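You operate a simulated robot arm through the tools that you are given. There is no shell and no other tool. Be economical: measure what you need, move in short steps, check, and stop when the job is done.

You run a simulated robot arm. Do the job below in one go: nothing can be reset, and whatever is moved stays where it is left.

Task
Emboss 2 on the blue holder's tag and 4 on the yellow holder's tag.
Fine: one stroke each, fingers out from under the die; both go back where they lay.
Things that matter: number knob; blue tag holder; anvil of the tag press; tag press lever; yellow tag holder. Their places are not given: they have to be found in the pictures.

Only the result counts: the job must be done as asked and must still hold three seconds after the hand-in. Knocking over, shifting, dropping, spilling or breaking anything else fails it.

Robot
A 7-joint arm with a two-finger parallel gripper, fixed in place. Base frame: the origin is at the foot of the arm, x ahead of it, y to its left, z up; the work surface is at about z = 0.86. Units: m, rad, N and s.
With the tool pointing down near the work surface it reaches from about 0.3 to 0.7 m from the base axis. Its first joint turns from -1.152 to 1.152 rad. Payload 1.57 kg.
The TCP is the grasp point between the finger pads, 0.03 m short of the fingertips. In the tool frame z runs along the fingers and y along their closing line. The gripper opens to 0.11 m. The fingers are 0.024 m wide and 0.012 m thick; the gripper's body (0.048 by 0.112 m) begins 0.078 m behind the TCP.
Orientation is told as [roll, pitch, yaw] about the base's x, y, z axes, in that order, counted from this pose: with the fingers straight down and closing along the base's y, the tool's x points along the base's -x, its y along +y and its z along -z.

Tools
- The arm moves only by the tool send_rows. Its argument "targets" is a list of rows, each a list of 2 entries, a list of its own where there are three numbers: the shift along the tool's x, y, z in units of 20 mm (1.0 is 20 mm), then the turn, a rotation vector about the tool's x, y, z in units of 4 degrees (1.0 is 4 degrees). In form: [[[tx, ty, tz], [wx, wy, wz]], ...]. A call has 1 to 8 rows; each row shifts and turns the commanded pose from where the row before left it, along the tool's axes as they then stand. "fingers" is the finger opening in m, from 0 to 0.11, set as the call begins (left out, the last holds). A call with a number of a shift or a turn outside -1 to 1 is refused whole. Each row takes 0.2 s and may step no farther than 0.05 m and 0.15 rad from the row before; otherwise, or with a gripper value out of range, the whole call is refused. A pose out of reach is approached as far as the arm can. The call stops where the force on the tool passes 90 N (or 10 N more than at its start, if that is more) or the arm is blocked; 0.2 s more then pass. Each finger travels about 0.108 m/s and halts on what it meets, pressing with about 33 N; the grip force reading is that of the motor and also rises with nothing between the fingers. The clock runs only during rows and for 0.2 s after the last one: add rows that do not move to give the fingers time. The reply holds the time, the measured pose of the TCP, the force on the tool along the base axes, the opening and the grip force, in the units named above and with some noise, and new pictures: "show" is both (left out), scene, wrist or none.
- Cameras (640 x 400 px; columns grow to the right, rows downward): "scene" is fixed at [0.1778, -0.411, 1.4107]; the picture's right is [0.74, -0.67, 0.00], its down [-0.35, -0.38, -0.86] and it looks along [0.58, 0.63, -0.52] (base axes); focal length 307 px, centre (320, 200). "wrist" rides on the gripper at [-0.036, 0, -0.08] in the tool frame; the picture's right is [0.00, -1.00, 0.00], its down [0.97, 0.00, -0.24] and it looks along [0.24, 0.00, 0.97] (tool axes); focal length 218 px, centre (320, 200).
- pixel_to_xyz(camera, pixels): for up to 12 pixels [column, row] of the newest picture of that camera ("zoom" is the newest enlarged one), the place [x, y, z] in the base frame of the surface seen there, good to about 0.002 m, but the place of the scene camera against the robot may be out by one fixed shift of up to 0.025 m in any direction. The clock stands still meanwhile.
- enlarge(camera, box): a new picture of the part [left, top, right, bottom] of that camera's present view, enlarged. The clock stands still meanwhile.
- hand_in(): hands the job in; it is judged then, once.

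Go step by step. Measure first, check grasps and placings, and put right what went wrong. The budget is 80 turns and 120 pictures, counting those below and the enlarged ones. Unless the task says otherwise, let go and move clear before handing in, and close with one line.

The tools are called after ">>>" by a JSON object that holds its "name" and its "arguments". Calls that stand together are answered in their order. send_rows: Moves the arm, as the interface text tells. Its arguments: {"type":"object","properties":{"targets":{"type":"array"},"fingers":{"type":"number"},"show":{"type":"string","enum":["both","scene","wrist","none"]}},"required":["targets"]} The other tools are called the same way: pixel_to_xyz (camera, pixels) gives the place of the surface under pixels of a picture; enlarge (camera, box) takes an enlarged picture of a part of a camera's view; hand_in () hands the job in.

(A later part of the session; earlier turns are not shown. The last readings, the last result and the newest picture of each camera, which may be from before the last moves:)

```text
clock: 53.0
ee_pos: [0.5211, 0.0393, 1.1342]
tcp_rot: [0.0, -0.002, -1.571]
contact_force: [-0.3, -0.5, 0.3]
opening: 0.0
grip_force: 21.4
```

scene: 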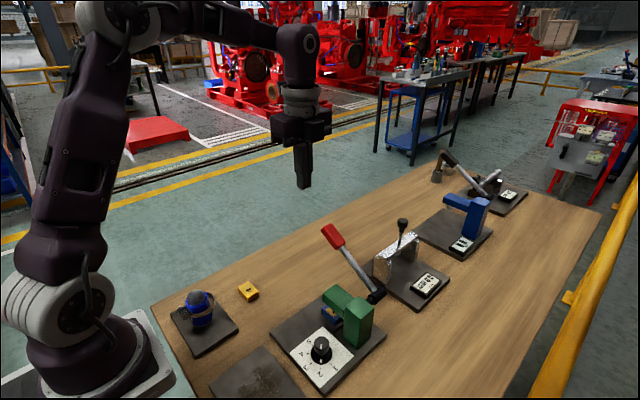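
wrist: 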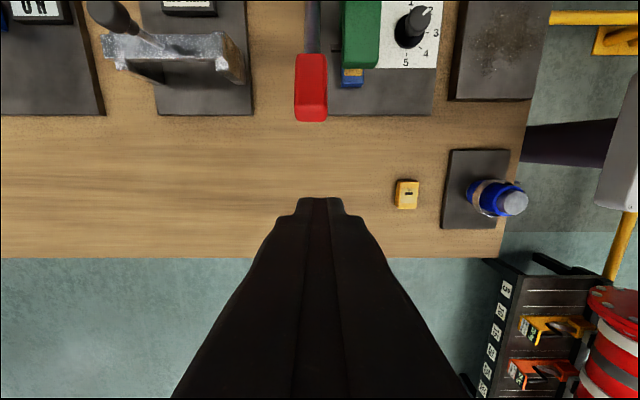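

The red handle is at (311,85) in the wrist view; I'll measure it along its length.

>>> {"name": "pixel_to_xyz", "arguments": {"camera": "wrist", "pixels": [[311, 60], [311, 75], [311, 90], [311, 105], [298, 85], [325, 85], [311, 118], [312, 20], [312, 45]]}}

```text
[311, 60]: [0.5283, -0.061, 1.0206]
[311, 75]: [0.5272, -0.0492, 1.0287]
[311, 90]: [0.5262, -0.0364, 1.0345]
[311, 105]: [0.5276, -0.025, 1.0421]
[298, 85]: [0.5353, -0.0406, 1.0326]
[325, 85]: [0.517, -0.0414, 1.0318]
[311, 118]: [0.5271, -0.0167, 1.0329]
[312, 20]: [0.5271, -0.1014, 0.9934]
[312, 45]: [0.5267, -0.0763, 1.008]
```

The handle's centre line is x≈0.5265, and its top is at z≈1.033 near y=-0.04. I'll hover with closed fingers just above it.

>>> {"name": "send_rows", "arguments": {"targets": [[[-1, 0.27, 0], [0, 0, 0]], [[-1, 0, 0], [0, 0, 0]], [[-1, 0, 0], [0, 0, 0]], [[-0.96, 0, 0], [0, 0, 0]], [[0, 0, 1], [0, 0, 0]], [[0, 0, 1], [0, 0, 0]], [[0, 0, 0.25], [0, 0, 0]], [[0, 0, 0], [0, 0, 0]]], "show": "both"}}

```text
clock: 54.8
ee_pos: [0.5246, -0.0391, 1.0895]
tcp_rot: [0.001, 0.001, -1.572]
contact_force: [-0.2, 0.3, -0.1]
opening: 0.0
grip_force: 21.6
```

scene: 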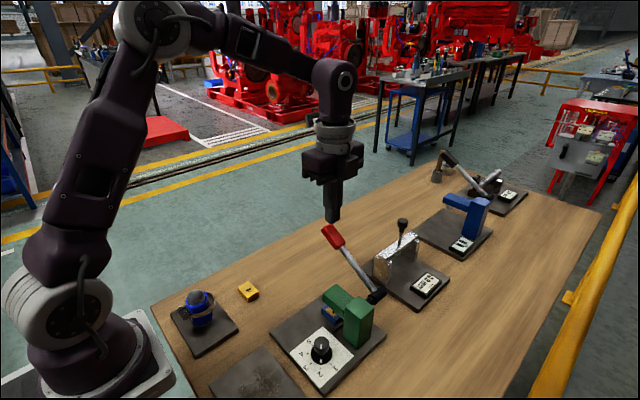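
wrist: 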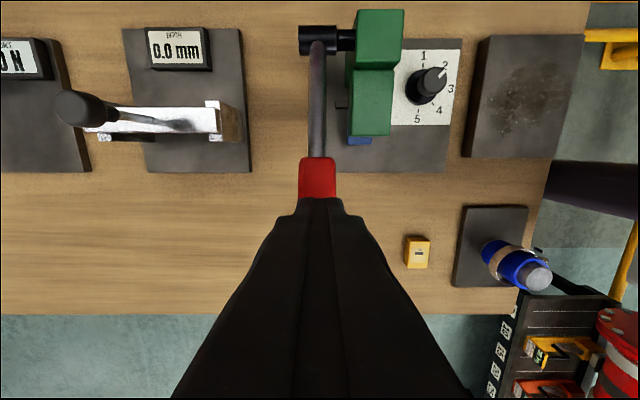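

The fingers are above the handle at (318,190). I'll press down in small rows, drifting slightly to +y to follow the arc.

>>> {"name": "send_rows", "arguments": {"targets": [[[0, 0, 0.5], [0, 0, 0]], [[0, 0, 0.5], [0, 0, 0]], [[0.08, 0, 0.5], [0, 0, 0]], [[0.08, 0, 0.5], [0, 0, 0]], [[0.08, 0, 0.5], [0, 0, 0]]], "show": "both"}}

```text
clock: 56.0
ee_pos: [0.5253, -0.0346, 1.0379]
tcp_rot: [0.001, 0.0, -1.572]
contact_force: [-0.5, -0.7, 3.1]
opening: 0.0
grip_force: 21.5
```

scene: 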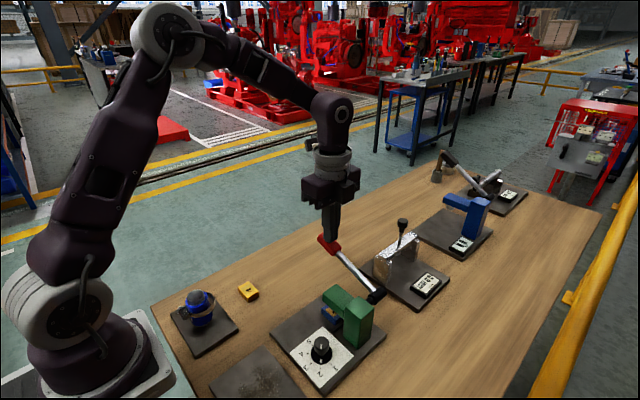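
wrist: 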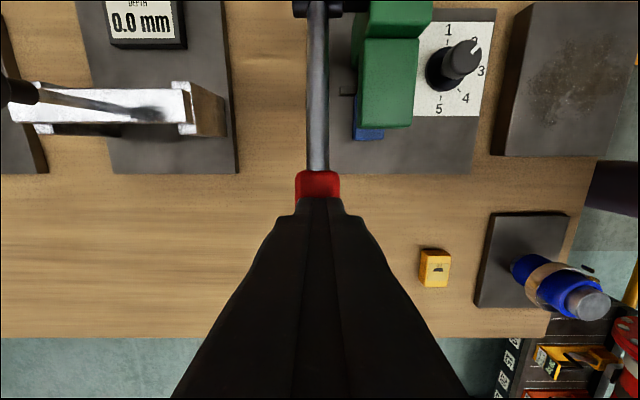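

The lever is giving with a light spring (3 N). I'll keep pressing.

>>> {"name": "send_rows", "arguments": {"targets": [[[0.05, 0, 0.5], [0, 0, 0]], [[0.05, 0, 0.5], [0, 0, 0]], [[0.03, 0, 0.4], [0, 0, 0]], [[0, 0, 0.4], [0, 0, 0]], [[0, 0, 0.4], [0, 0, 0]]], "show": "both"}}

```text
clock: 57.2
ee_pos: [0.5255, -0.0309, 0.9945]
tcp_rot: [-0.001, 0.001, -1.57]
contact_force: [0.5, 5.3, 6.0]
opening: 0.0001
grip_force: 21.5
```

scene: 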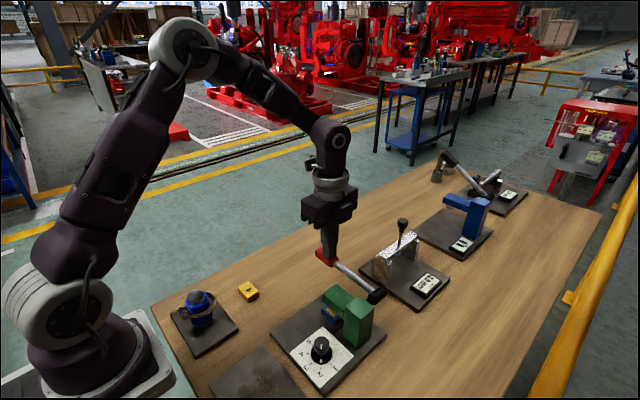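
wrist: 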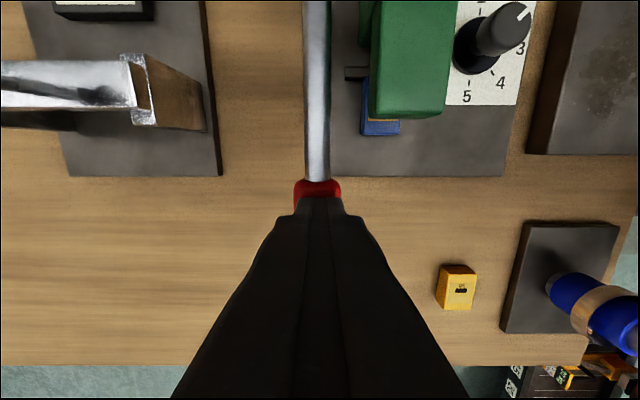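

The lever is near horizontal and resistance is still low (6 N). I'll continue down.

>>> {"name": "send_rows", "arguments": {"targets": [[[0, 0, 0.4], [0, 0, 0]], [[0, 0, 0.4], [0, 0, 0]], [[0, 0, 0.4], [0, 0, 0]], [[-0.03, 0, 0.4], [0, 0, 0]]], "show": "both"}}

```text
clock: 58.0
ee_pos: [0.5247, -0.0323, 0.9815]
tcp_rot: [0.005, 0.003, -1.571]
contact_force: [-15.8, 6.3, 37.3]
opening: 0.0
grip_force: 21.6
stopped in row 3: the force on the tool passed its limit (the readings are from after the stop); the commanded pose is now the measured one
```

scene: 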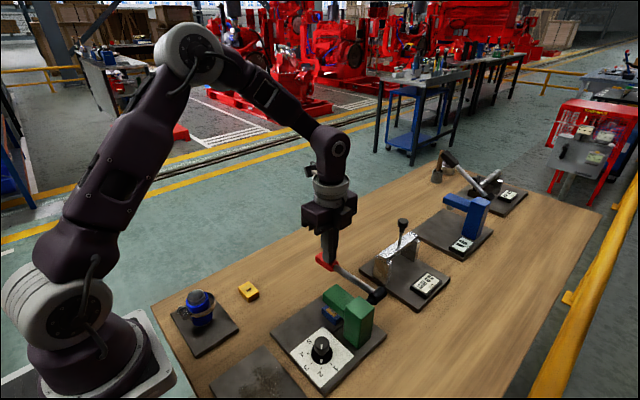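
wrist: 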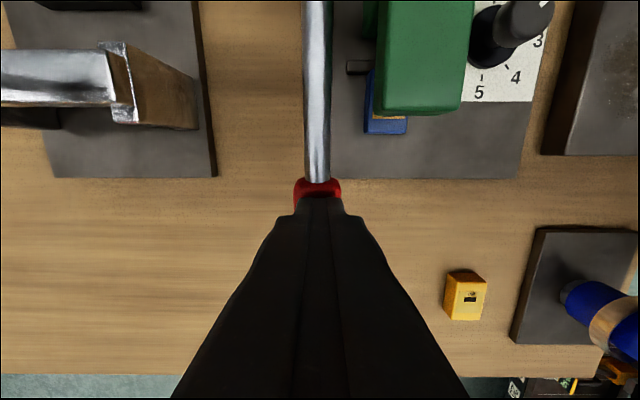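

The lever hit its hard stop (the force limit tripped at TCP z≈0.98), so the stroke is complete. I'll rise gently so the lever can return with the fingers.

>>> {"name": "send_rows", "arguments": {"targets": [[[0, 0, -0.5], [0, 0, 0]], [[0, 0, -0.7], [0, 0, 0]], [[0, 0, -0.7], [0, 0, 0]], [[0, 0, -0.8], [0, 0, 0]], [[0, 0, -0.8], [0, 0, 0]], [[0, 0, -0.8], [0, 0, 0]], [[0, 0, -1], [0, 0, 0]], [[0, 0, -1], [0, 0, 0]]], "show": "both"}}

>>> {"name": "enlarge", "arguments": {"camera": "scene", "box": [280, 200, 400, 380]}}

```text
clock: 59.8
ee_pos: [0.5265, -0.0328, 1.1055]
tcp_rot: [0.008, 0.001, -1.567]
contact_force: [0.0, 0.6, -0.5]
opening: 0.0
grip_force: 21.6
```

scene: 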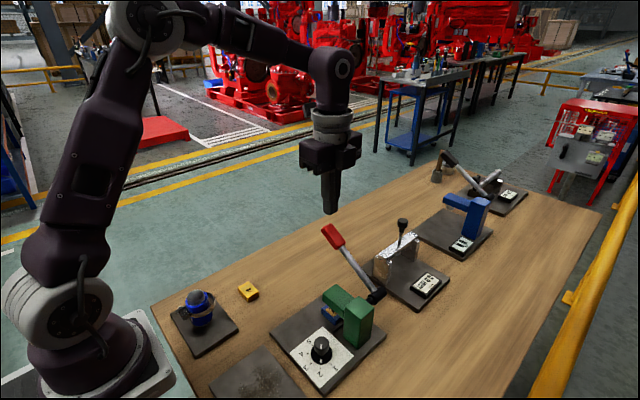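
wrist: 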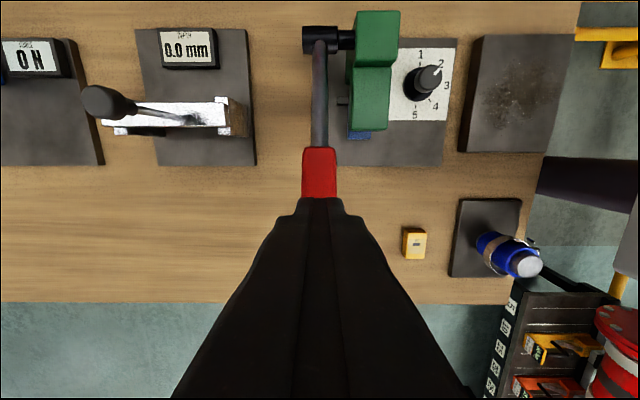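

```text
2.22 times, centred on (340, 290) of scene
```

zoom: 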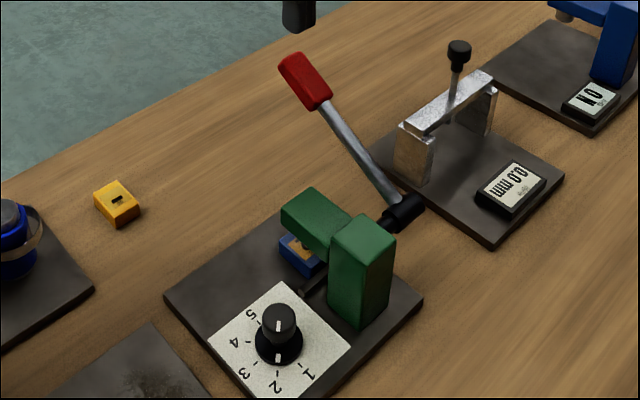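

The lever returned on its own, the blue holder is still in place, and the knob is still at 2. I'll go back to the tilted pose in front of the mouth.

>>> {"name": "send_rows", "arguments": {"targets": [[[1, 0, 0], [0, 0, 0]], [[1, 0, 0], [0, 0, 0]], [[1, 0, 0], [0, 0, 0]], [[1, 0, 0], [0, 0, 0]], [[1, -0.8, 0], [0, 0, 0]], [[1, -0.8, 0], [0, 0, 0]], [[0, -0.9, 1], [0, 0, 0]], [[0, 0, 1], [0, 0, 0]]], "show": "none", "fingers": 0.046}}

>>> {"name": "send_rows", "arguments": {"targets": [[[0, 0, 1], [0, 0, 0]], [[0, 0, 0.7], [0, 0, 0]], [[0, 0, 0], [0, -1, 0]], [[0, 0, 0], [0, -1, 0]], [[0, 0, 0], [0, -1, 0]], [[0, 0, 0], [0, -1, 0]], [[0, 0, 0], [0, -1, 0]], [[0, 0, 0], [0, -1, 0]]], "show": "none"}}

>>> {"name": "send_rows", "arguments": {"targets": [[[0, 0, 0], [0, -1, 0]], [[0, 0, 0], [0, -1, 0]], [[0, 0, 0], [0, -1, 0]], [[0, 0, 0], [0, -1, 0]], [[0, 0, 0], [0, -1, 0]], [[0, 0, 0], [0, -1, 0]], [[0, 0, 0], [0, -1, 0]], [[0, 0, 0], [0, -1, 0]]], "show": "none"}}

>>> {"name": "send_rows", "arguments": {"targets": [[[0, 0, 0], [0, -1, 0]], [[0, 0, 0], [0, 0, 0]], [[0, 0, 0], [0, 0, 0]]], "show": "wrist"}}

```text
clock: 61.5
ee_pos: [0.4756, 0.0867, 1.0649]
tcp_rot: [0.007, 0.001, -1.57]
contact_force: [0.1, -0.3, -0.6]
opening: 0.046
grip_force: 0.1
```

```text
clock: 63.4
ee_pos: [0.4763, 0.0867, 1.0304]
tcp_rot: [0.008, -0.417, -1.572]
contact_force: [-1.0, 0.3, -0.5]
opening: 0.0461
grip_force: 0.1
```

```text
clock: 65.2
ee_pos: [0.476, 0.0878, 1.031]
tcp_rot: [0.012, -0.977, -1.581]
contact_force: [-0.3, -0.4, -0.6]
opening: 0.046
grip_force: 0.1
```

```text
clock: 66.0
ee_pos: [0.4773, 0.0867, 1.0305]
tcp_rot: [0.011, -1.046, -1.582]
contact_force: [-0.3, 0.4, -0.1]
opening: 0.046
grip_force: 0.0
```

wrist: 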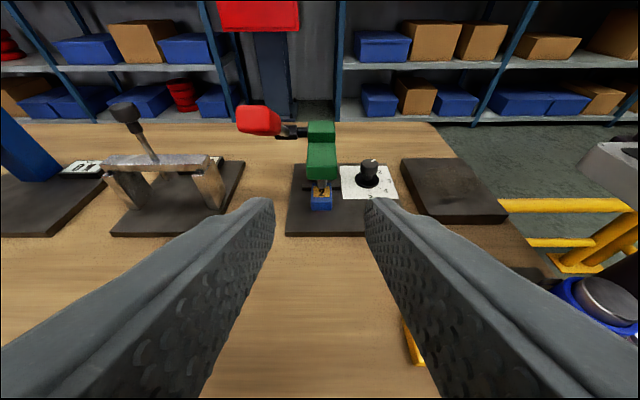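

The blue holder is visible at (321,198) under the die. I'll enlarge to check the tag and position.

>>> {"name": "enlarge", "arguments": {"camera": "wrist", "box": [280, 140, 370, 230]}}

>>> {"name": "pixel_to_xyz", "arguments": {"camera": "zoom", "pixels": [[225, 470], [360, 470], [290, 500], [290, 420], [227, 490], [358, 490]]}}

```text
4.44 times, centred on (325, 185) of wrist
```

zoom: 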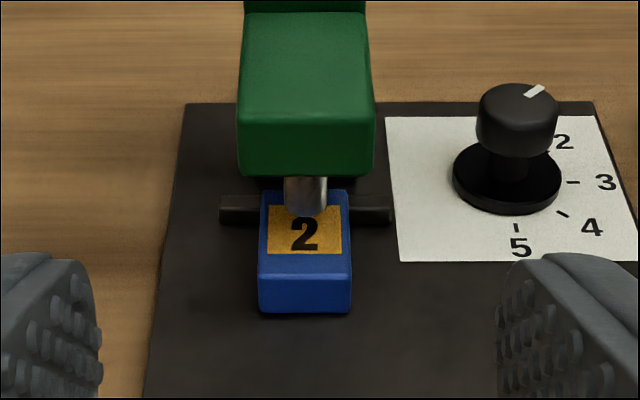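

```text
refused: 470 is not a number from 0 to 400
```

The tag now shows an embossed "2". I'll approach to retrieve the holder.

>>> {"name": "send_rows", "arguments": {"targets": [[[0.85, -0.05, 0], [0.02, 0, -0.08]], [[0.84, 0, 0], [0, 0, 0]], [[0, 0, 1], [0, 0, 0]], [[0, 0, 1], [0, 0, 0]], [[0, 0, 1], [0, 0, 0]], [[0, 0, 1], [0, 0, 0]], [[0, 0, 1], [0, 0, 0]], [[0, 0, 0], [0, 0, 0]]], "show": "none", "fingers": 0.044}}

>>> {"name": "send_rows", "arguments": {"targets": [[[0, 0, 1], [0, 0, 0]], [[0, 0, 1], [0, 0, 0]], [[0, 0, 0.5], [0, 0, 0]], [[0, 0, 0], [0, 0, 0]]], "show": "wrist"}}

```text
clock: 67.8
ee_pos: [0.476, 0.0163, 0.9523]
tcp_rot: [0.002, -1.046, -1.569]
contact_force: [-0.7, 0.4, 0.3]
opening: 0.0442
grip_force: 0.0
```

```text
clock: 68.8
ee_pos: [0.4753, -0.0257, 0.9276]
tcp_rot: [0.0, -1.045, -1.571]
contact_force: [0.3, -0.4, -0.3]
opening: 0.0439
grip_force: 0.1
```

wrist: 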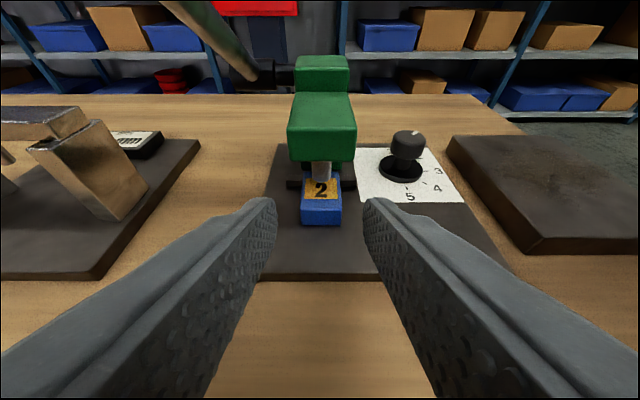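

It is aligned. I'll go the last 50 mm and grip.

>>> {"name": "send_rows", "arguments": {"targets": [[[0, 0, 1], [0, 0, 0]], [[0, 0, 1], [0, 0, 0]], [[0, 0, 0.5], [0, 0, 0]], [[0, 0, 0], [0, 0, 0]]], "show": "none"}}

>>> {"name": "send_rows", "arguments": {"targets": [[[0, 0, 0], [0, 0, 0]], [[0, 0, 0], [0, 0, 0]], [[0, 0, 0], [0, 0, 0]]], "show": "wrist", "fingers": 0.025}}

```text
clock: 69.8
ee_pos: [0.476, -0.0687, 0.9009]
tcp_rot: [0.002, -1.046, -1.57]
contact_force: [0.2, -0.4, 0.0]
opening: 0.0438
grip_force: 0.1
```

```text
clock: 70.5
ee_pos: [0.4756, -0.0701, 0.9017]
tcp_rot: [0.002, -1.045, -1.57]
contact_force: [-0.4, -1.5, -0.2]
opening: 0.0288
grip_force: 33.2
```

wrist: 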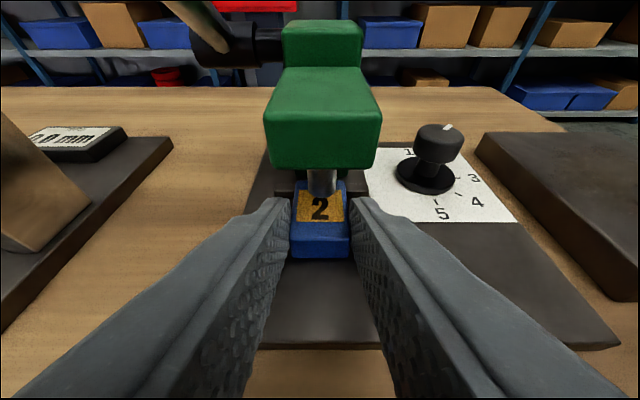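

The blue holder is gripped. I'll lift 3 mm, pull straight out in +y, then carry it back.

>>> {"name": "send_rows", "arguments": {"targets": [[[-0.13, 0, -0.075], [0, 0, 0]], [[0.5, 0, -0.866], [0, 0, 0]], [[0.5, 0, -0.866], [0, 0, 0]], [[0.5, 0, -0.866], [0, 0, 0]], [[0.5, 0, -0.866], [0, 0, 0]], [[0.5, 0, -0.866], [0, 0, 0]], [[0, -0.9, 0], [0, 0, 0]], [[0, -0.88, 0], [0, 0, 0]]], "show": "none"}}

>>> {"name": "send_rows", "arguments": {"targets": [[[0.5, 0, -0.866], [0, 0, 0]], [[0.5, 0, -0.866], [0, 0, 0]], [[0.5, 0, -0.866], [0, 0, 0]], [[0.5, 0, -0.866], [0, 0, 0]], [[0, 0, 0], [0, 0, 0]], [[0, 0, 0], [0, 0, 0]]], "show": "wrist"}}

>>> {"name": "send_rows", "arguments": {"targets": [[[0, 0, 0], [0, 0, 0]]], "show": "none"}}

```text
clock: 72.3
ee_pos: [0.4392, 0.0314, 0.9054]
tcp_rot: [0.001, -1.045, -1.572]
contact_force: [-0.5, 0.2, 0.3]
opening: 0.0287
grip_force: 33.1
```

```text
clock: 73.8
ee_pos: [0.4408, 0.1107, 0.9047]
tcp_rot: [0.001, -1.046, -1.569]
contact_force: [0.2, 0.9, -0.7]
opening: 0.0291
grip_force: 32.6
```

wrist: 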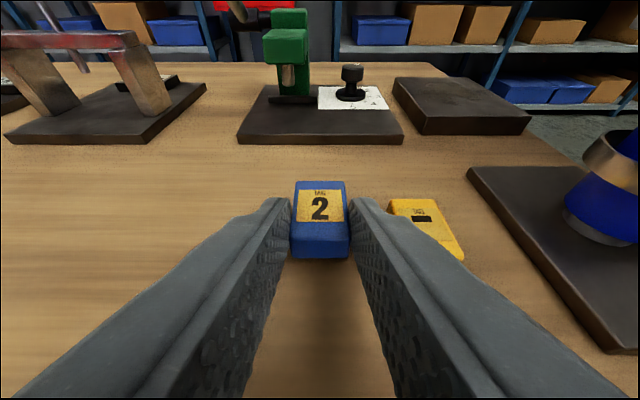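

```text
clock: 74.2
ee_pos: [0.4392, 0.1106, 0.9056]
tcp_rot: [0.002, -1.045, -1.569]
contact_force: [0.3, -0.1, -0.7]
opening: 0.0289
grip_force: 33.4
```

It is right above its original spot. I'll lower 15 mm, then the last bit with the force watched.

>>> {"name": "send_rows", "arguments": {"targets": [[[0.35, 0, 0.2], [0, 0, 0]], [[0.3, 0, 0.173], [0, 0, 0]], [[0, 0, 0], [0, 0, 0]]], "show": "none"}}

>>> {"name": "send_rows", "arguments": {"targets": [[[0.04, 0, 0.024], [0, 0, 0]], [[0, 0, 0], [0, 0, 0]]], "show": "wrist"}}

```text
clock: 75.0
ee_pos: [0.4399, 0.1105, 0.8908]
tcp_rot: [0.001, -1.045, -1.569]
contact_force: [-0.3, 0.2, 0.8]
opening: 0.029
grip_force: 33.2
```

```text
clock: 75.5
ee_pos: [0.4398, 0.1108, 0.8891]
tcp_rot: [0.002, -1.047, -1.569]
contact_force: [-1.5, 4.0, 13.1]
opening: 0.029
grip_force: 32.9
```

wrist: 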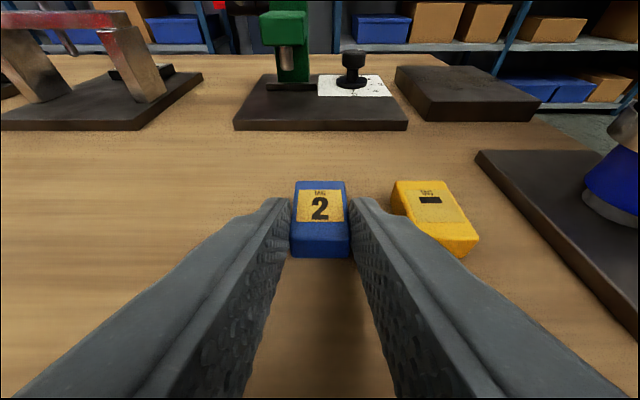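

The blue holder is back, and the view matches the original pixels. I'll release, withdraw and straighten up on the way to the knob.

>>> {"name": "send_rows", "arguments": {"targets": [[[0, 0, 0], [0, 0, 0]], [[0, 0, 0], [0, 0, 0]], [[0, 0, -1], [0, 0, 0]], [[0, 0, -1], [0, 0, 0]], [[0, 0, -1], [0, 0, 0]], [[0, 0, -1], [0, 0, 0]], [[0, 0, -1], [0, 0, 0]], [[0, 0, -1], [0, 0, 0]]], "show": "wrist", "fingers": 0.044}}

>>> {"name": "send_rows", "arguments": {"targets": [[[-1, 0, 0], [0, 1, 0]], [[-1, 0, 0], [0, 1, 0]], [[-1, 0, 0], [0, 1, 0]], [[-1, 0, 0], [0, 1, 0]], [[0, 0, 0], [0, 1, 0]], [[0, 0, 0], [0, 1, 0]], [[0, 0, 0], [0, 1, 0]], [[0, 0, 0], [0, 1, 0]]], "show": "none"}}

>>> {"name": "send_rows", "arguments": {"targets": [[[0, 0, 0], [0, 1, 0]], [[0, 0, 0], [0, 1, 0]], [[0, 0, 0], [0, 1, 0]], [[0, 0, 0], [0, 1, 0]], [[0, 0, 0], [0, 1, 0]], [[0, 0, 0], [0, 1, 0]], [[0, 0, 0], [0, 1, 0]], [[0, 0, 0], [0, 0, 0]]], "show": "none"}}

```text
clock: 77.3
ee_pos: [0.4398, 0.2145, 0.9486]
tcp_rot: [0.001, -1.044, -1.57]
contact_force: [0.2, -0.8, -0.3]
opening: 0.0438
grip_force: 0.0
```

wrist: 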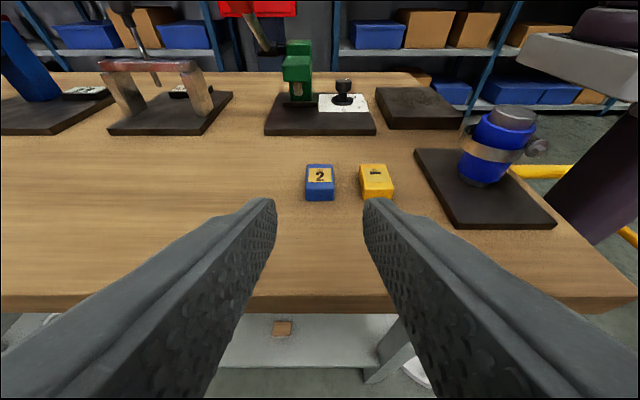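

```text
clock: 79.2
ee_pos: [0.4402, 0.1677, 1.0137]
tcp_rot: [0.003, -0.488, -1.57]
contact_force: [-0.1, 0.8, 0.5]
opening: 0.0442
grip_force: 0.0
```

```text
clock: 81.0
ee_pos: [0.4398, 0.1679, 1.0128]
tcp_rot: [0.001, 0.002, -1.567]
contact_force: [-0.6, 0.0, 1.1]
opening: 0.044
grip_force: 0.0
```

The tool is vertical again. I'll move above the knob and turn back to yaw 0.

>>> {"name": "send_rows", "arguments": {"targets": [[[-1, -1, 0], [0, 0, 0]], [[-1, -0.97, 0], [0, 0, 0]], [[-1, 0, 0], [0, 0, 0]], [[-1, 0, 0], [0, 0, 0]], [[-1, 0, 0], [0, 0, 0]], [[-1, 0, 0], [0, 0, 0]], [[-1, 0, 0], [0, 0, 0]], [[-1, 0, 0], [0, 0, 0]]], "show": "none", "fingers": 0.05}}

>>> {"name": "send_rows", "arguments": {"targets": [[[-1, 0, 0], [0, 0, 0]], [[-1, 0, 0], [0, 0, 0]], [[-1, 0, 0], [0, 0, 0]], [[-1, 0, 0], [0, 0, 0]], [[-1, 0, 0], [0, 0, 0]], [[-1, 0, 0], [0, 0, 0]], [[-1, 0, 0], [0, 0, 0]], [[-0.65, 0, 0], [0, 0, -0.5]]], "show": "none"}}

>>> {"name": "send_rows", "arguments": {"targets": [[[0, 0, 0], [0, 0, -1]], [[0, 0, 0], [0, 0, -1]], [[0, 0, 0], [0, 0, -1]], [[0, 0, 0], [0, 0, -1]], [[0, 0, 0], [0, 0, -1]], [[0, 0, 0], [0, 0, -1]], [[0, 0, 0], [0, 0, -1]], [[0, 0, 0], [0, 0, -1]]], "show": "none"}}

>>> {"name": "send_rows", "arguments": {"targets": [[[0, 0, 0], [0, 0, -1]], [[0, 0, 0], [0, 0, -1]], [[0, 0, 0], [0, 0, -1]], [[0, 0, 0], [0, 0, -1]], [[0, 0, 0], [0, 0, -1]], [[0, 0, 0], [0, 0, -1]], [[0, 0, 0], [0, 0, -1]], [[0, 0, 0], [0, 0, -1]]], "show": "none"}}

>>> {"name": "send_rows", "arguments": {"targets": [[[0, 0, 0], [0, 0, -1]], [[0, 0, 0], [0, 0, -1]], [[0, 0, 0], [0, 0, -1]], [[0, 0, 0], [0, 0, -1]], [[0, 0, 0], [0, 0, -1]], [[0, 0, 0], [0, 0, -1]], [[0, 0, 0], [0, 0, 0]]], "show": "wrist"}}

```text
clock: 82.8
ee_pos: [0.4002, 0.0079, 1.0126]
tcp_rot: [-0.001, 0.001, -1.569]
contact_force: [0.5, 0.9, 0.4]
opening: 0.0503
grip_force: 0.0
```

```text
clock: 84.5
ee_pos: [0.3998, -0.1455, 1.0129]
tcp_rot: [-0.001, 0.002, -1.532]
contact_force: [-0.2, -0.5, 0.0]
opening: 0.0503
grip_force: 0.0
```

```text
clock: 86.3
ee_pos: [0.4017, -0.1456, 1.0127]
tcp_rot: [0.001, 0.002, -0.973]
contact_force: [0.3, -0.1, -1.0]
opening: 0.0501
grip_force: 0.1
```

```text
clock: 88.2
ee_pos: [0.4019, -0.1452, 1.0128]
tcp_rot: [0.001, 0.0, -0.416]
contact_force: [0.2, -0.6, 0.7]
opening: 0.0502
grip_force: 0.2
```

```text
clock: 89.8
ee_pos: [0.4008, -0.1451, 1.0129]
tcp_rot: [0.002, 0.001, 0.005]
contact_force: [0.2, -0.7, -1.0]
opening: 0.0499
grip_force: 0.1
```

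wrist: 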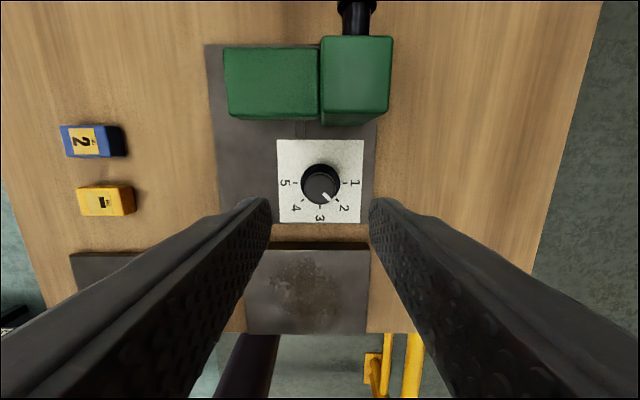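

The tool is centred over the knob at (321,185), which is still at 2. I'll descend 97 mm and grip.

>>> {"name": "send_rows", "arguments": {"targets": [[[0, 0, 1], [0, 0, 0]], [[0, 0, 1], [0, 0, 0]], [[0, 0, 1], [0, 0, 0]], [[0, 0, 1], [0, 0, 0]], [[0, 0, 0.86], [0, 0, 0]], [[0, 0, 0], [0, 0, 0]]], "show": "none"}}

>>> {"name": "send_rows", "arguments": {"targets": [[[0, 0, 0], [0, 0, 0]], [[0, 0, 0], [0, 0, 0]], [[0, 0, 0], [0, 0, 0]]], "show": "wrist", "fingers": 0.022}}

```text
clock: 91.2
ee_pos: [0.4008, -0.1451, 0.9163]
tcp_rot: [0.002, 0.0, 0.001]
contact_force: [-0.2, 0.6, -0.2]
opening: 0.05
grip_force: 0.0
```

```text
clock: 92.0
ee_pos: [0.4011, -0.1451, 0.9159]
tcp_rot: [0.002, 0.001, 0.002]
contact_force: [-0.3, -1.8, -9.4]
opening: 0.0278
grip_force: 38.4
```

wrist: 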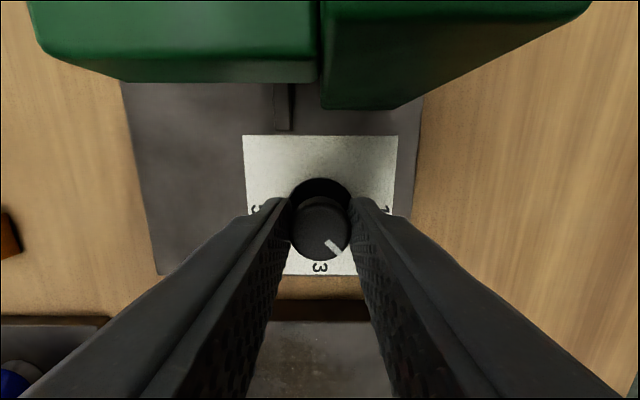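

The knob is gripped. I'll turn it +90° from 2 to 4.

>>> {"name": "send_rows", "arguments": {"targets": [[[0, 0, 0], [0, 0, 1]], [[0, 0, 0], [0, 0, 1]], [[0, 0, 0], [0, 0, 1]], [[0, 0, 0], [0, 0, 1]], [[0, 0, 0], [0, 0, 1]], [[0, 0, 0], [0, 0, 1]], [[0, 0, 0], [0, 0, 1]], [[0, 0, 0], [0, 0, 1]]], "show": "none"}}

>>> {"name": "send_rows", "arguments": {"targets": [[[0, 0, 0], [0, 0, 1]], [[0, 0, 0], [0, 0, 1]], [[0, 0, 0], [0, 0, 1]], [[0, 0, 0], [0, 0, 1]], [[0, 0, 0], [0, 0, 1]], [[0, 0, 0], [0, 0, 1]], [[0, 0, 0], [0, 0, 1]], [[0, 0, 0], [0, 0, 1]]], "show": "none"}}

>>> {"name": "send_rows", "arguments": {"targets": [[[0, 0, 0], [0, 0, 1]], [[0, 0, 0], [0, 0, 1]], [[0, 0, 0], [0, 0, 1]], [[0, 0, 0], [0, 0, 1]], [[0, 0, 0], [0, 0, 1]], [[0, 0, 0], [0, 0, 1]], [[0, 0, 0], [0, 0, 0.5]], [[0, 0, 0], [0, 0, 0]]], "show": "wrist"}}

>>> {"name": "enlarge", "arguments": {"camera": "wrist", "box": [240, 140, 400, 280]}}

```text
clock: 93.8
ee_pos: [0.3998, -0.1457, 0.9161]
tcp_rot: [0.001, -0.001, -0.558]
contact_force: [-6.7, -5.9, -1.9]
opening: 0.0275
grip_force: 38.2
```

```text
clock: 95.5
ee_pos: [0.4013, -0.1455, 0.9167]
tcp_rot: [0.0, 0.0, -1.116]
contact_force: [-15.9, -16.8, 12.0]
opening: 0.0274
grip_force: 38.2
```

```text
clock: 97.3
ee_pos: [0.4, -0.1442, 0.915]
tcp_rot: [-0.002, 0.003, -1.569]
contact_force: [-23.7, -5.3, 17.3]
opening: 0.0273
grip_force: 37.7
```

wrist: 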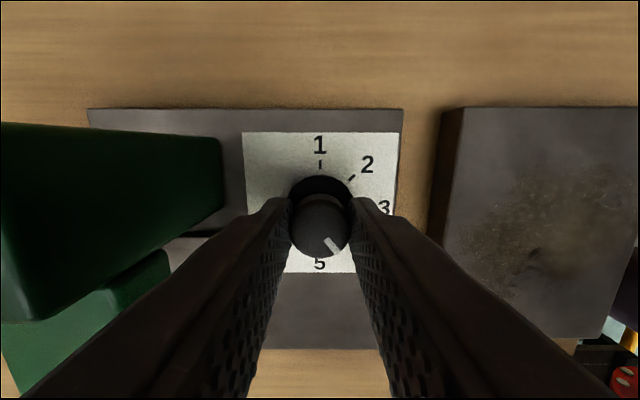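

```text
2.86 times, centred on (320, 210) of wrist
```

zoom: 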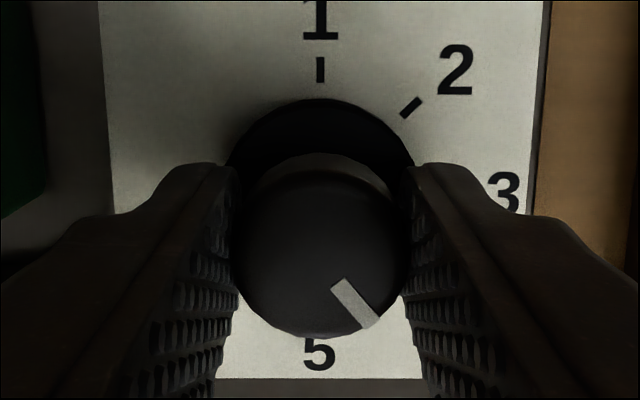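

The mark points to 4. I'll release, lift and check, then travel behind the yellow holder.

>>> {"name": "send_rows", "arguments": {"targets": [[[0, 0, 0], [0, 0, 0]], [[0, 0, 0], [0, 0, 0]], [[0, 0, -1], [0, 0, 0]], [[0, 0, -1], [0, 0, 0]], [[0, 0, -1], [0, 0, 0]], [[0, 0, -1], [0, 0, 0]], [[0, 0, -1], [0, 0, 0]], [[0.5, 0, 0], [0, 0, 0]]], "show": "wrist", "fingers": 0.05}}

>>> {"name": "enlarge", "arguments": {"camera": "wrist", "box": [240, 100, 400, 220]}}

>>> {"name": "send_rows", "arguments": {"targets": [[[1, 0, 0], [0, 0, 0]], [[1, 0, 0], [0, 0, 0]], [[1, 0, 0], [0, 0, 0]], [[1, 0, 0], [0, 0, 0]], [[1, 0, 0], [0, 0, 0]], [[1, 0, 0], [0, 0, 0]], [[1, 0, 0], [0, 0, 0]], [[1, 0, 0], [0, 0, 0]]], "show": "none"}}

>>> {"name": "send_rows", "arguments": {"targets": [[[1, -0.5, 0], [0, 0, 0]], [[1, -0.5, 0], [0, 0, 0]], [[1, 0, 0], [0, 0, 0]], [[1, 0, 0], [0, 0, 0]], [[1, 0, 0], [0, 0, 0]], [[1, 0, 0], [0, 0, 0]], [[1, 0, 0], [0, 0, 0]], [[0, 0, 0], [0, -1, 0]]], "show": "none"}}

>>> {"name": "send_rows", "arguments": {"targets": [[[0, 0, 0], [0, -1, 0]], [[0, 0, 0], [0, -1, 0]], [[0, 0, 0], [0, -1, 0]], [[0, 0, 0], [0, -1, 0]], [[0, 0, 0], [0, -1, 0]], [[0, 0, 0], [0, -1, 0]], [[0, 0, 0], [0, -1, 0]], [[0, 0, 0], [0, -1, 0]]], "show": "none"}}

>>> {"name": "send_rows", "arguments": {"targets": [[[0, 0, 0], [0, -1, 0]], [[0, 0, 0], [0, -1, 0]], [[0, 0, 0], [0, -1, 0]], [[0, 0, 0], [0, -1, 0]], [[0, 0, 0], [0, -1, 0]], [[0, 0, 0], [0, -1, 0]], [[0, 0, 0], [0, 0, 0]]], "show": "wrist"}}

```text
clock: 99.2
ee_pos: [0.3999, -0.1358, 1.0164]
tcp_rot: [0.0, 0.003, -1.568]
contact_force: [-0.5, 0.5, -1.2]
opening: 0.05
grip_force: 0.0
```

wrist: 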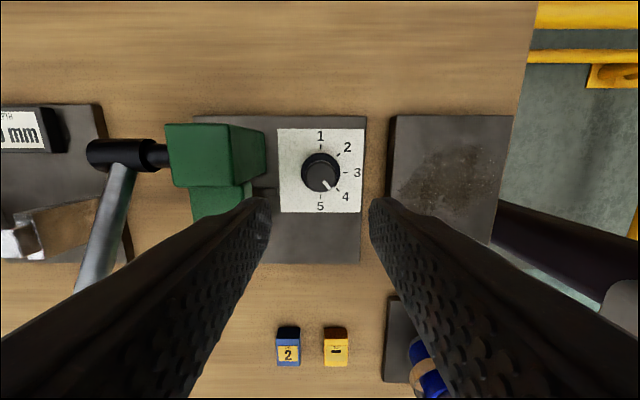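

```text
3.33 times, centred on (320, 160) of wrist
```

zoom: 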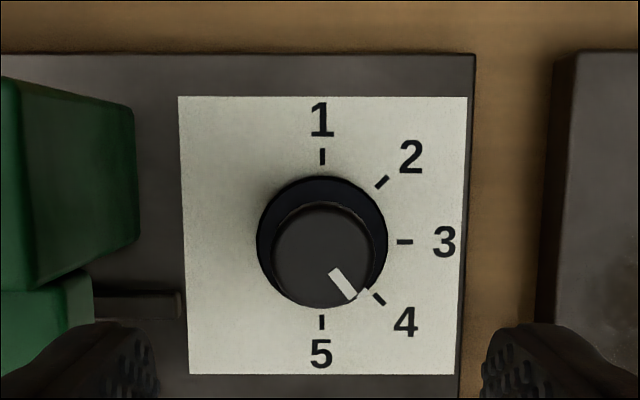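

```text
clock: 101.0
ee_pos: [0.4015, 0.0257, 1.0167]
tcp_rot: [0.002, 0.002, -1.569]
contact_force: [-0.6, 0.5, 0.6]
opening: 0.0501
grip_force: 0.0
```

```text
clock: 102.8
ee_pos: [0.3807, 0.1651, 1.0164]
tcp_rot: [0.002, -0.069, -1.569]
contact_force: [-0.5, -0.7, -0.1]
opening: 0.0499
grip_force: 0.0
```

```text
clock: 104.5
ee_pos: [0.3798, 0.1652, 1.0171]
tcp_rot: [0.001, -0.629, -1.57]
contact_force: [0.5, -0.1, 0.1]
opening: 0.0502
grip_force: 0.1
```

```text
clock: 106.2
ee_pos: [0.3797, 0.1644, 1.0165]
tcp_rot: [0.002, -1.047, -1.568]
contact_force: [0.1, 0.1, -0.2]
opening: 0.0502
grip_force: 0.1
```

wrist: 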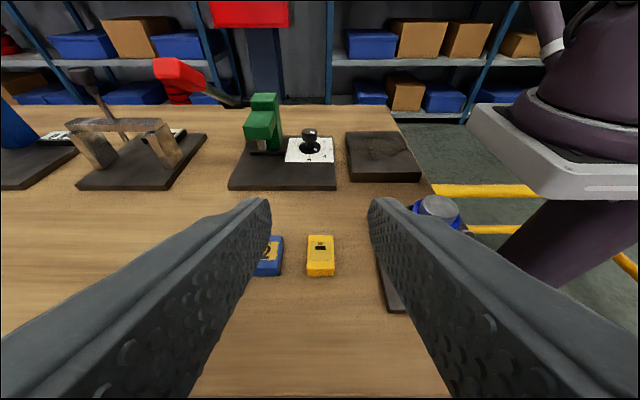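

The dial is near 4, but the mark may be a few degrees past it. I'll check with the scene camera and measure, along with the yellow holder's position.

>>> {"name": "enlarge", "arguments": {"camera": "scene", "box": [285, 325, 357, 397]}}

>>> {"name": "pixel_to_xyz", "arguments": {"camera": "wrist", "pixels": [[308, 255], [333, 255], [321, 240], [321, 274], [310, 258], [332, 258]]}}

>>> {"name": "enlarge", "arguments": {"camera": "wrist", "box": [285, 115, 335, 165]}}

```text
5.56 times, centred on (321, 361) of scene
```

zoom: 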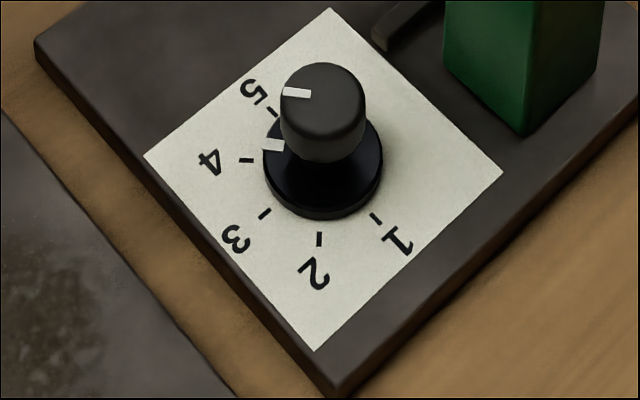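

```text
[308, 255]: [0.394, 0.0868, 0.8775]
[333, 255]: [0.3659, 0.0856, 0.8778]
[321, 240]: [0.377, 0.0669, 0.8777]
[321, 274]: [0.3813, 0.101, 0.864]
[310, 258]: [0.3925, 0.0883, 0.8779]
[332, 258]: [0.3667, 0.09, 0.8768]
```

```text
8.00 times, centred on (310, 140) of wrist
```

zoom: 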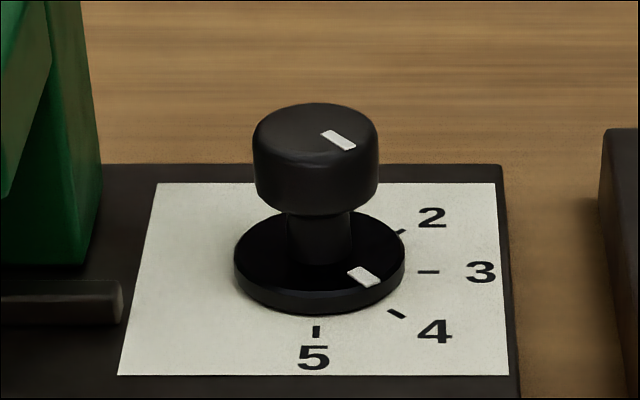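

Yellow is centred at x≈0.380, aligned with the fingers. The knob looks roughly 5–10° past 4, so I'll trim it before the stroke. First I'll fetch the yellow holder the same way as blue.

>>> {"name": "send_rows", "arguments": {"targets": [[[1, 0, 0], [0, 0, 0]], [[1, 0, 0], [0, 0, 0]], [[1, 0, 0], [0, 0, 0]], [[1, 0, 0], [0, 0, 0]], [[0.19, 0, 1], [0, 0, 0]], [[0, 0, 1], [0, 0, 0]], [[0, 0, 1], [0, 0, 0]], [[0, 0, 0], [0, 0, 0]]], "show": "wrist", "fingers": 0.044}}

```text
clock: 108.0
ee_pos: [0.3798, 0.1565, 0.9132]
tcp_rot: [0.002, -1.045, -1.569]
contact_force: [-0.4, 0.0, 0.7]
opening: 0.0441
grip_force: 0.0
```

wrist: 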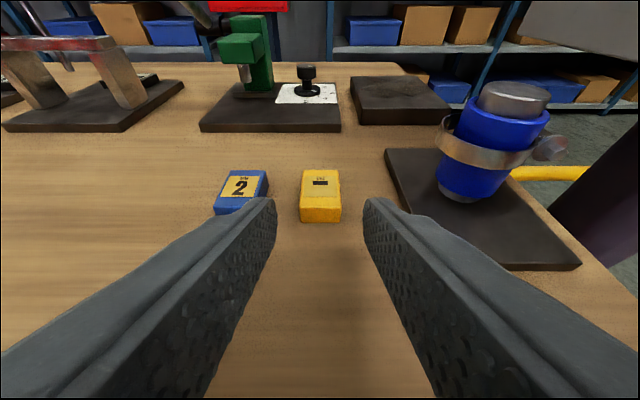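

Aligned, with clearance to blue and the cup plate. I'll go the last 50 mm and grip.

>>> {"name": "send_rows", "arguments": {"targets": [[[0, 0, 1], [0, 0, 0]], [[0, 0, 1], [0, 0, 0]], [[-0.03, 0, 0.55], [0, 0, 0]], [[0, 0, 0], [0, 0, 0]]], "show": "none"}}

>>> {"name": "send_rows", "arguments": {"targets": [[[0, 0, 0], [0, 0, 0]], [[0, 0, 0], [0, 0, 0]], [[0, 0, 0], [0, 0, 0]]], "show": "wrist", "fingers": 0.025}}

```text
clock: 109.0
ee_pos: [0.38, 0.1116, 0.888]
tcp_rot: [0.001, -1.045, -1.569]
contact_force: [-0.1, 0.4, 0.4]
opening: 0.0442
grip_force: 0.1
```

```text
clock: 109.8
ee_pos: [0.3803, 0.1109, 0.8895]
tcp_rot: [0.002, -1.046, -1.568]
contact_force: [0.0, 0.5, -0.9]
opening: 0.0291
grip_force: 32.5
```

wrist: 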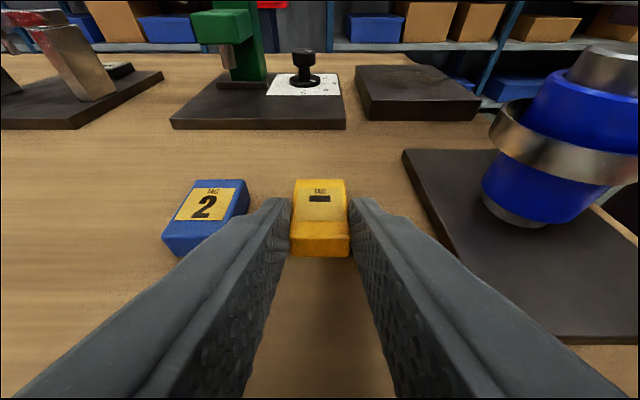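

The yellow holder is gripped, with original TCP (0.3801, 0.1112, 0.8888). I'll lift 30 mm, go -y 100 mm, then +x 96 mm.

>>> {"name": "send_rows", "arguments": {"targets": [[[-0.65, 0, -0.375], [0, 0, 0]], [[-0.65, 0, -0.375], [0, 0, 0]], [[-0.5, 0, 0.866], [0, 0, 0]], [[-0.5, 0, 0.866], [0, 0, 0]], [[-0.5, 0, 0.866], [0, 0, 0]], [[-0.5, 0, 0.866], [0, 0, 0]], [[-0.5, 0, 0.866], [0, 0, 0]], [[0, 0.8, 0], [0, 0, 0]]], "show": "none"}}

>>> {"name": "send_rows", "arguments": {"targets": [[[0, 1, 0], [0, 0, 0]], [[0, 1, 0], [0, 0, 0]], [[0, 1, 0], [0, 0, 0]], [[0, 1, 0], [0, 0, 0]], [[0.714, 0, 0.41], [0, 0, 0]], [[-0.5, 0, 0.866], [0, 0, 0]], [[0, 0, 0], [0, 0, 0]], [[0, 0, 0], [0, 0, 0]]], "show": "wrist"}}

```text
clock: 111.5
ee_pos: [0.3966, 0.0103, 0.9199]
tcp_rot: [0.001, -1.045, -1.569]
contact_force: [-0.1, -0.6, -0.5]
opening: 0.0289
grip_force: 33.3
```

```text
clock: 113.3
ee_pos: [0.4774, -0.0092, 0.902]
tcp_rot: [0.002, -1.046, -1.569]
contact_force: [0.8, 0.6, -0.8]
opening: 0.029
grip_force: 33.0
```

wrist: 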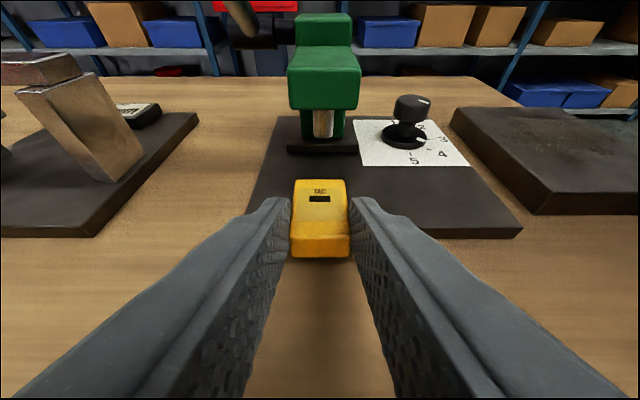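

It is lined up at the mouth. I'll slide in to just short of the fence, then lower onto the plate.

>>> {"name": "send_rows", "arguments": {"targets": [[[-0.5, 0, 0.866], [0, 0, 0]], [[-0.5, 0, 0.866], [0, 0, 0]], [[-0.4, 0, 0.69], [0, 0, 0]], [[0, 0, 0], [0, 0, 0]]], "show": "none"}}

>>> {"name": "send_rows", "arguments": {"targets": [[[0.065, 0, 0.038], [0, 0, 0]], [[-0.03, 0, 0.052], [0, 0, 0]], [[0, 0, 0], [0, 0, 0]]], "show": "wrist"}}

```text
clock: 114.3
ee_pos: [0.4773, -0.0654, 0.9028]
tcp_rot: [0.003, -1.048, -1.569]
contact_force: [-0.4, -0.4, -0.2]
opening: 0.0289
grip_force: 33.4
```

```text
clock: 115.2
ee_pos: [0.4768, -0.0662, 0.9012]
tcp_rot: [0.003, -1.046, -1.568]
contact_force: [-1.6, -0.3, 3.2]
opening: 0.0289
grip_force: 32.9
```

wrist: 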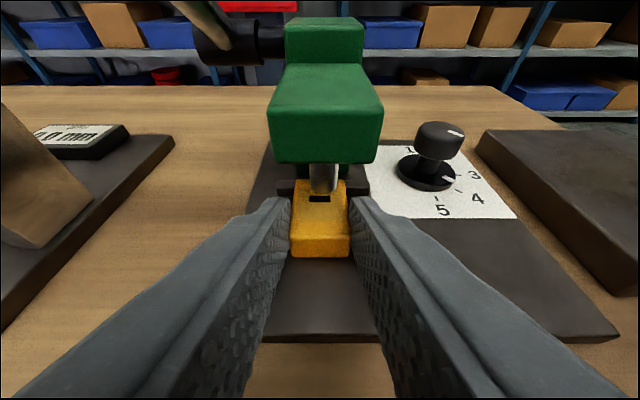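

It is just on the plate. I'll nudge toward the fence in 1 mm steps, and enlarge the dial, which shows well here.

>>> {"name": "send_rows", "arguments": {"targets": [[[-0.04, 0, 0.069], [0, 0, 0]], [[0, 0, 0], [0, 0, 0]]], "show": "none"}}

>>> {"name": "send_rows", "arguments": {"targets": [[[-0.03, 0, 0.052], [0, 0, 0]], [[0, 0, 0], [0, 0, 0]]], "show": "none"}}

>>> {"name": "enlarge", "arguments": {"camera": "wrist", "box": [370, 110, 510, 230]}}

```text
clock: 115.8
ee_pos: [0.4769, -0.0686, 0.9005]
tcp_rot: [0.004, -1.046, -1.57]
contact_force: [-0.1, 1.2, 3.9]
opening: 0.0288
grip_force: 33.2
```

```text
clock: 116.3
ee_pos: [0.477, -0.0686, 0.9011]
tcp_rot: [0.002, -1.045, -1.568]
contact_force: [0.8, 1.1, 4.3]
opening: 0.029
grip_force: 32.6
```

```text
3.33 times, centred on (440, 170) of wrist
```

zoom: 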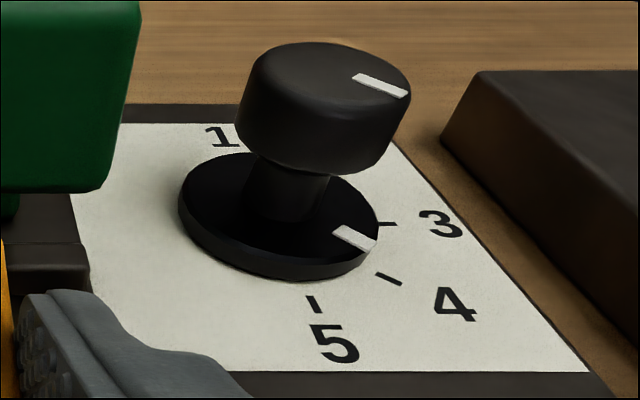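

I'll measure the skirt mark's angle directly and nudge once more.

>>> {"name": "pixel_to_xyz", "arguments": {"camera": "zoom", "pixels": [[340, 233], [345, 235], [353, 238], [361, 242], [368, 245], [362, 80], [400, 94], [388, 278], [315, 304], [388, 223], [380, 87]]}}

>>> {"name": "send_rows", "arguments": {"targets": [[[-0.03, 0, 0.052], [0, 0, 0]], [[0, 0, 0], [0, 0, 0]]], "show": "none"}}

```text
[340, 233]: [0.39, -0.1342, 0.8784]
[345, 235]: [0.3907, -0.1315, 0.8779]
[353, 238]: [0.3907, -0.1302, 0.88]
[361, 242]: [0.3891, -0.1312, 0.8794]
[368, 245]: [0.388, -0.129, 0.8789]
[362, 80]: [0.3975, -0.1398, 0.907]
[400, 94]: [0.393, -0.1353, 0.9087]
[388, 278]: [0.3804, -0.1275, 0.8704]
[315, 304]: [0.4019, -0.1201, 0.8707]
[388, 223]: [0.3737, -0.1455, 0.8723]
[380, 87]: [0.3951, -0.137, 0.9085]
```

```text
clock: 117.0
ee_pos: [0.4779, -0.0691, 0.9007]
tcp_rot: [0.002, -1.044, -1.569]
contact_force: [-5.7, 25.4, 8.4]
opening: 0.029
grip_force: 32.8
```

The fence is reached (25 N). The mark measures about 53°, against 45° for 4, so a trim of about -9° is needed. I'll relax, release and withdraw.

>>> {"name": "send_rows", "arguments": {"targets": [[[0.03, 0, -0.035], [0, 0, 0]], [[0, 0, 0], [0, 0, 0]]], "show": "none"}}

>>> {"name": "send_rows", "arguments": {"targets": [[[0, 0, 0], [0, 0, 0]], [[0, 0, 0], [0, 0, 0]], [[0, 0, -1], [0, 0, 0]], [[0, 0, -1], [0, 0, 0]], [[0, 0, -1], [0, 0, 0]], [[0, 0, 0], [0, 0, 0]]], "show": "wrist", "fingers": 0.044}}

>>> {"name": "enlarge", "arguments": {"camera": "wrist", "box": [260, 120, 380, 240]}}

```text
clock: 117.5
ee_pos: [0.4771, -0.0692, 0.9009]
tcp_rot: [0.002, -1.046, -1.572]
contact_force: [-1.9, 18.3, 3.7]
opening: 0.0285
grip_force: 32.8
```

```text
clock: 119.0
ee_pos: [0.4761, -0.0174, 0.9313]
tcp_rot: [0.003, -1.046, -1.569]
contact_force: [-0.2, 0.6, 0.1]
opening: 0.0441
grip_force: 0.0
```

wrist: 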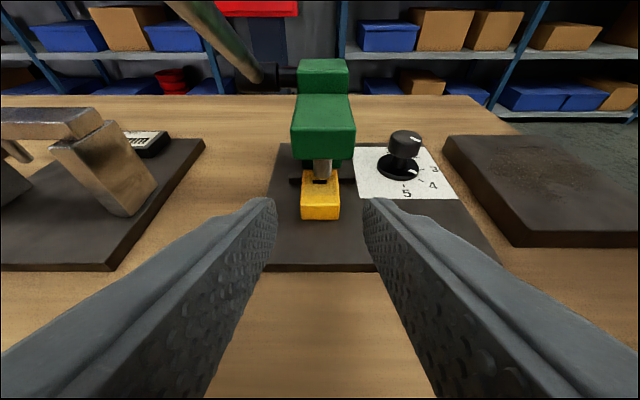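

```text
3.33 times, centred on (320, 180) of wrist
```

zoom: 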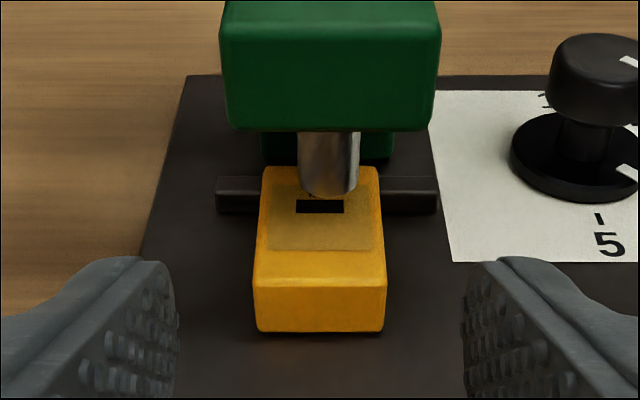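

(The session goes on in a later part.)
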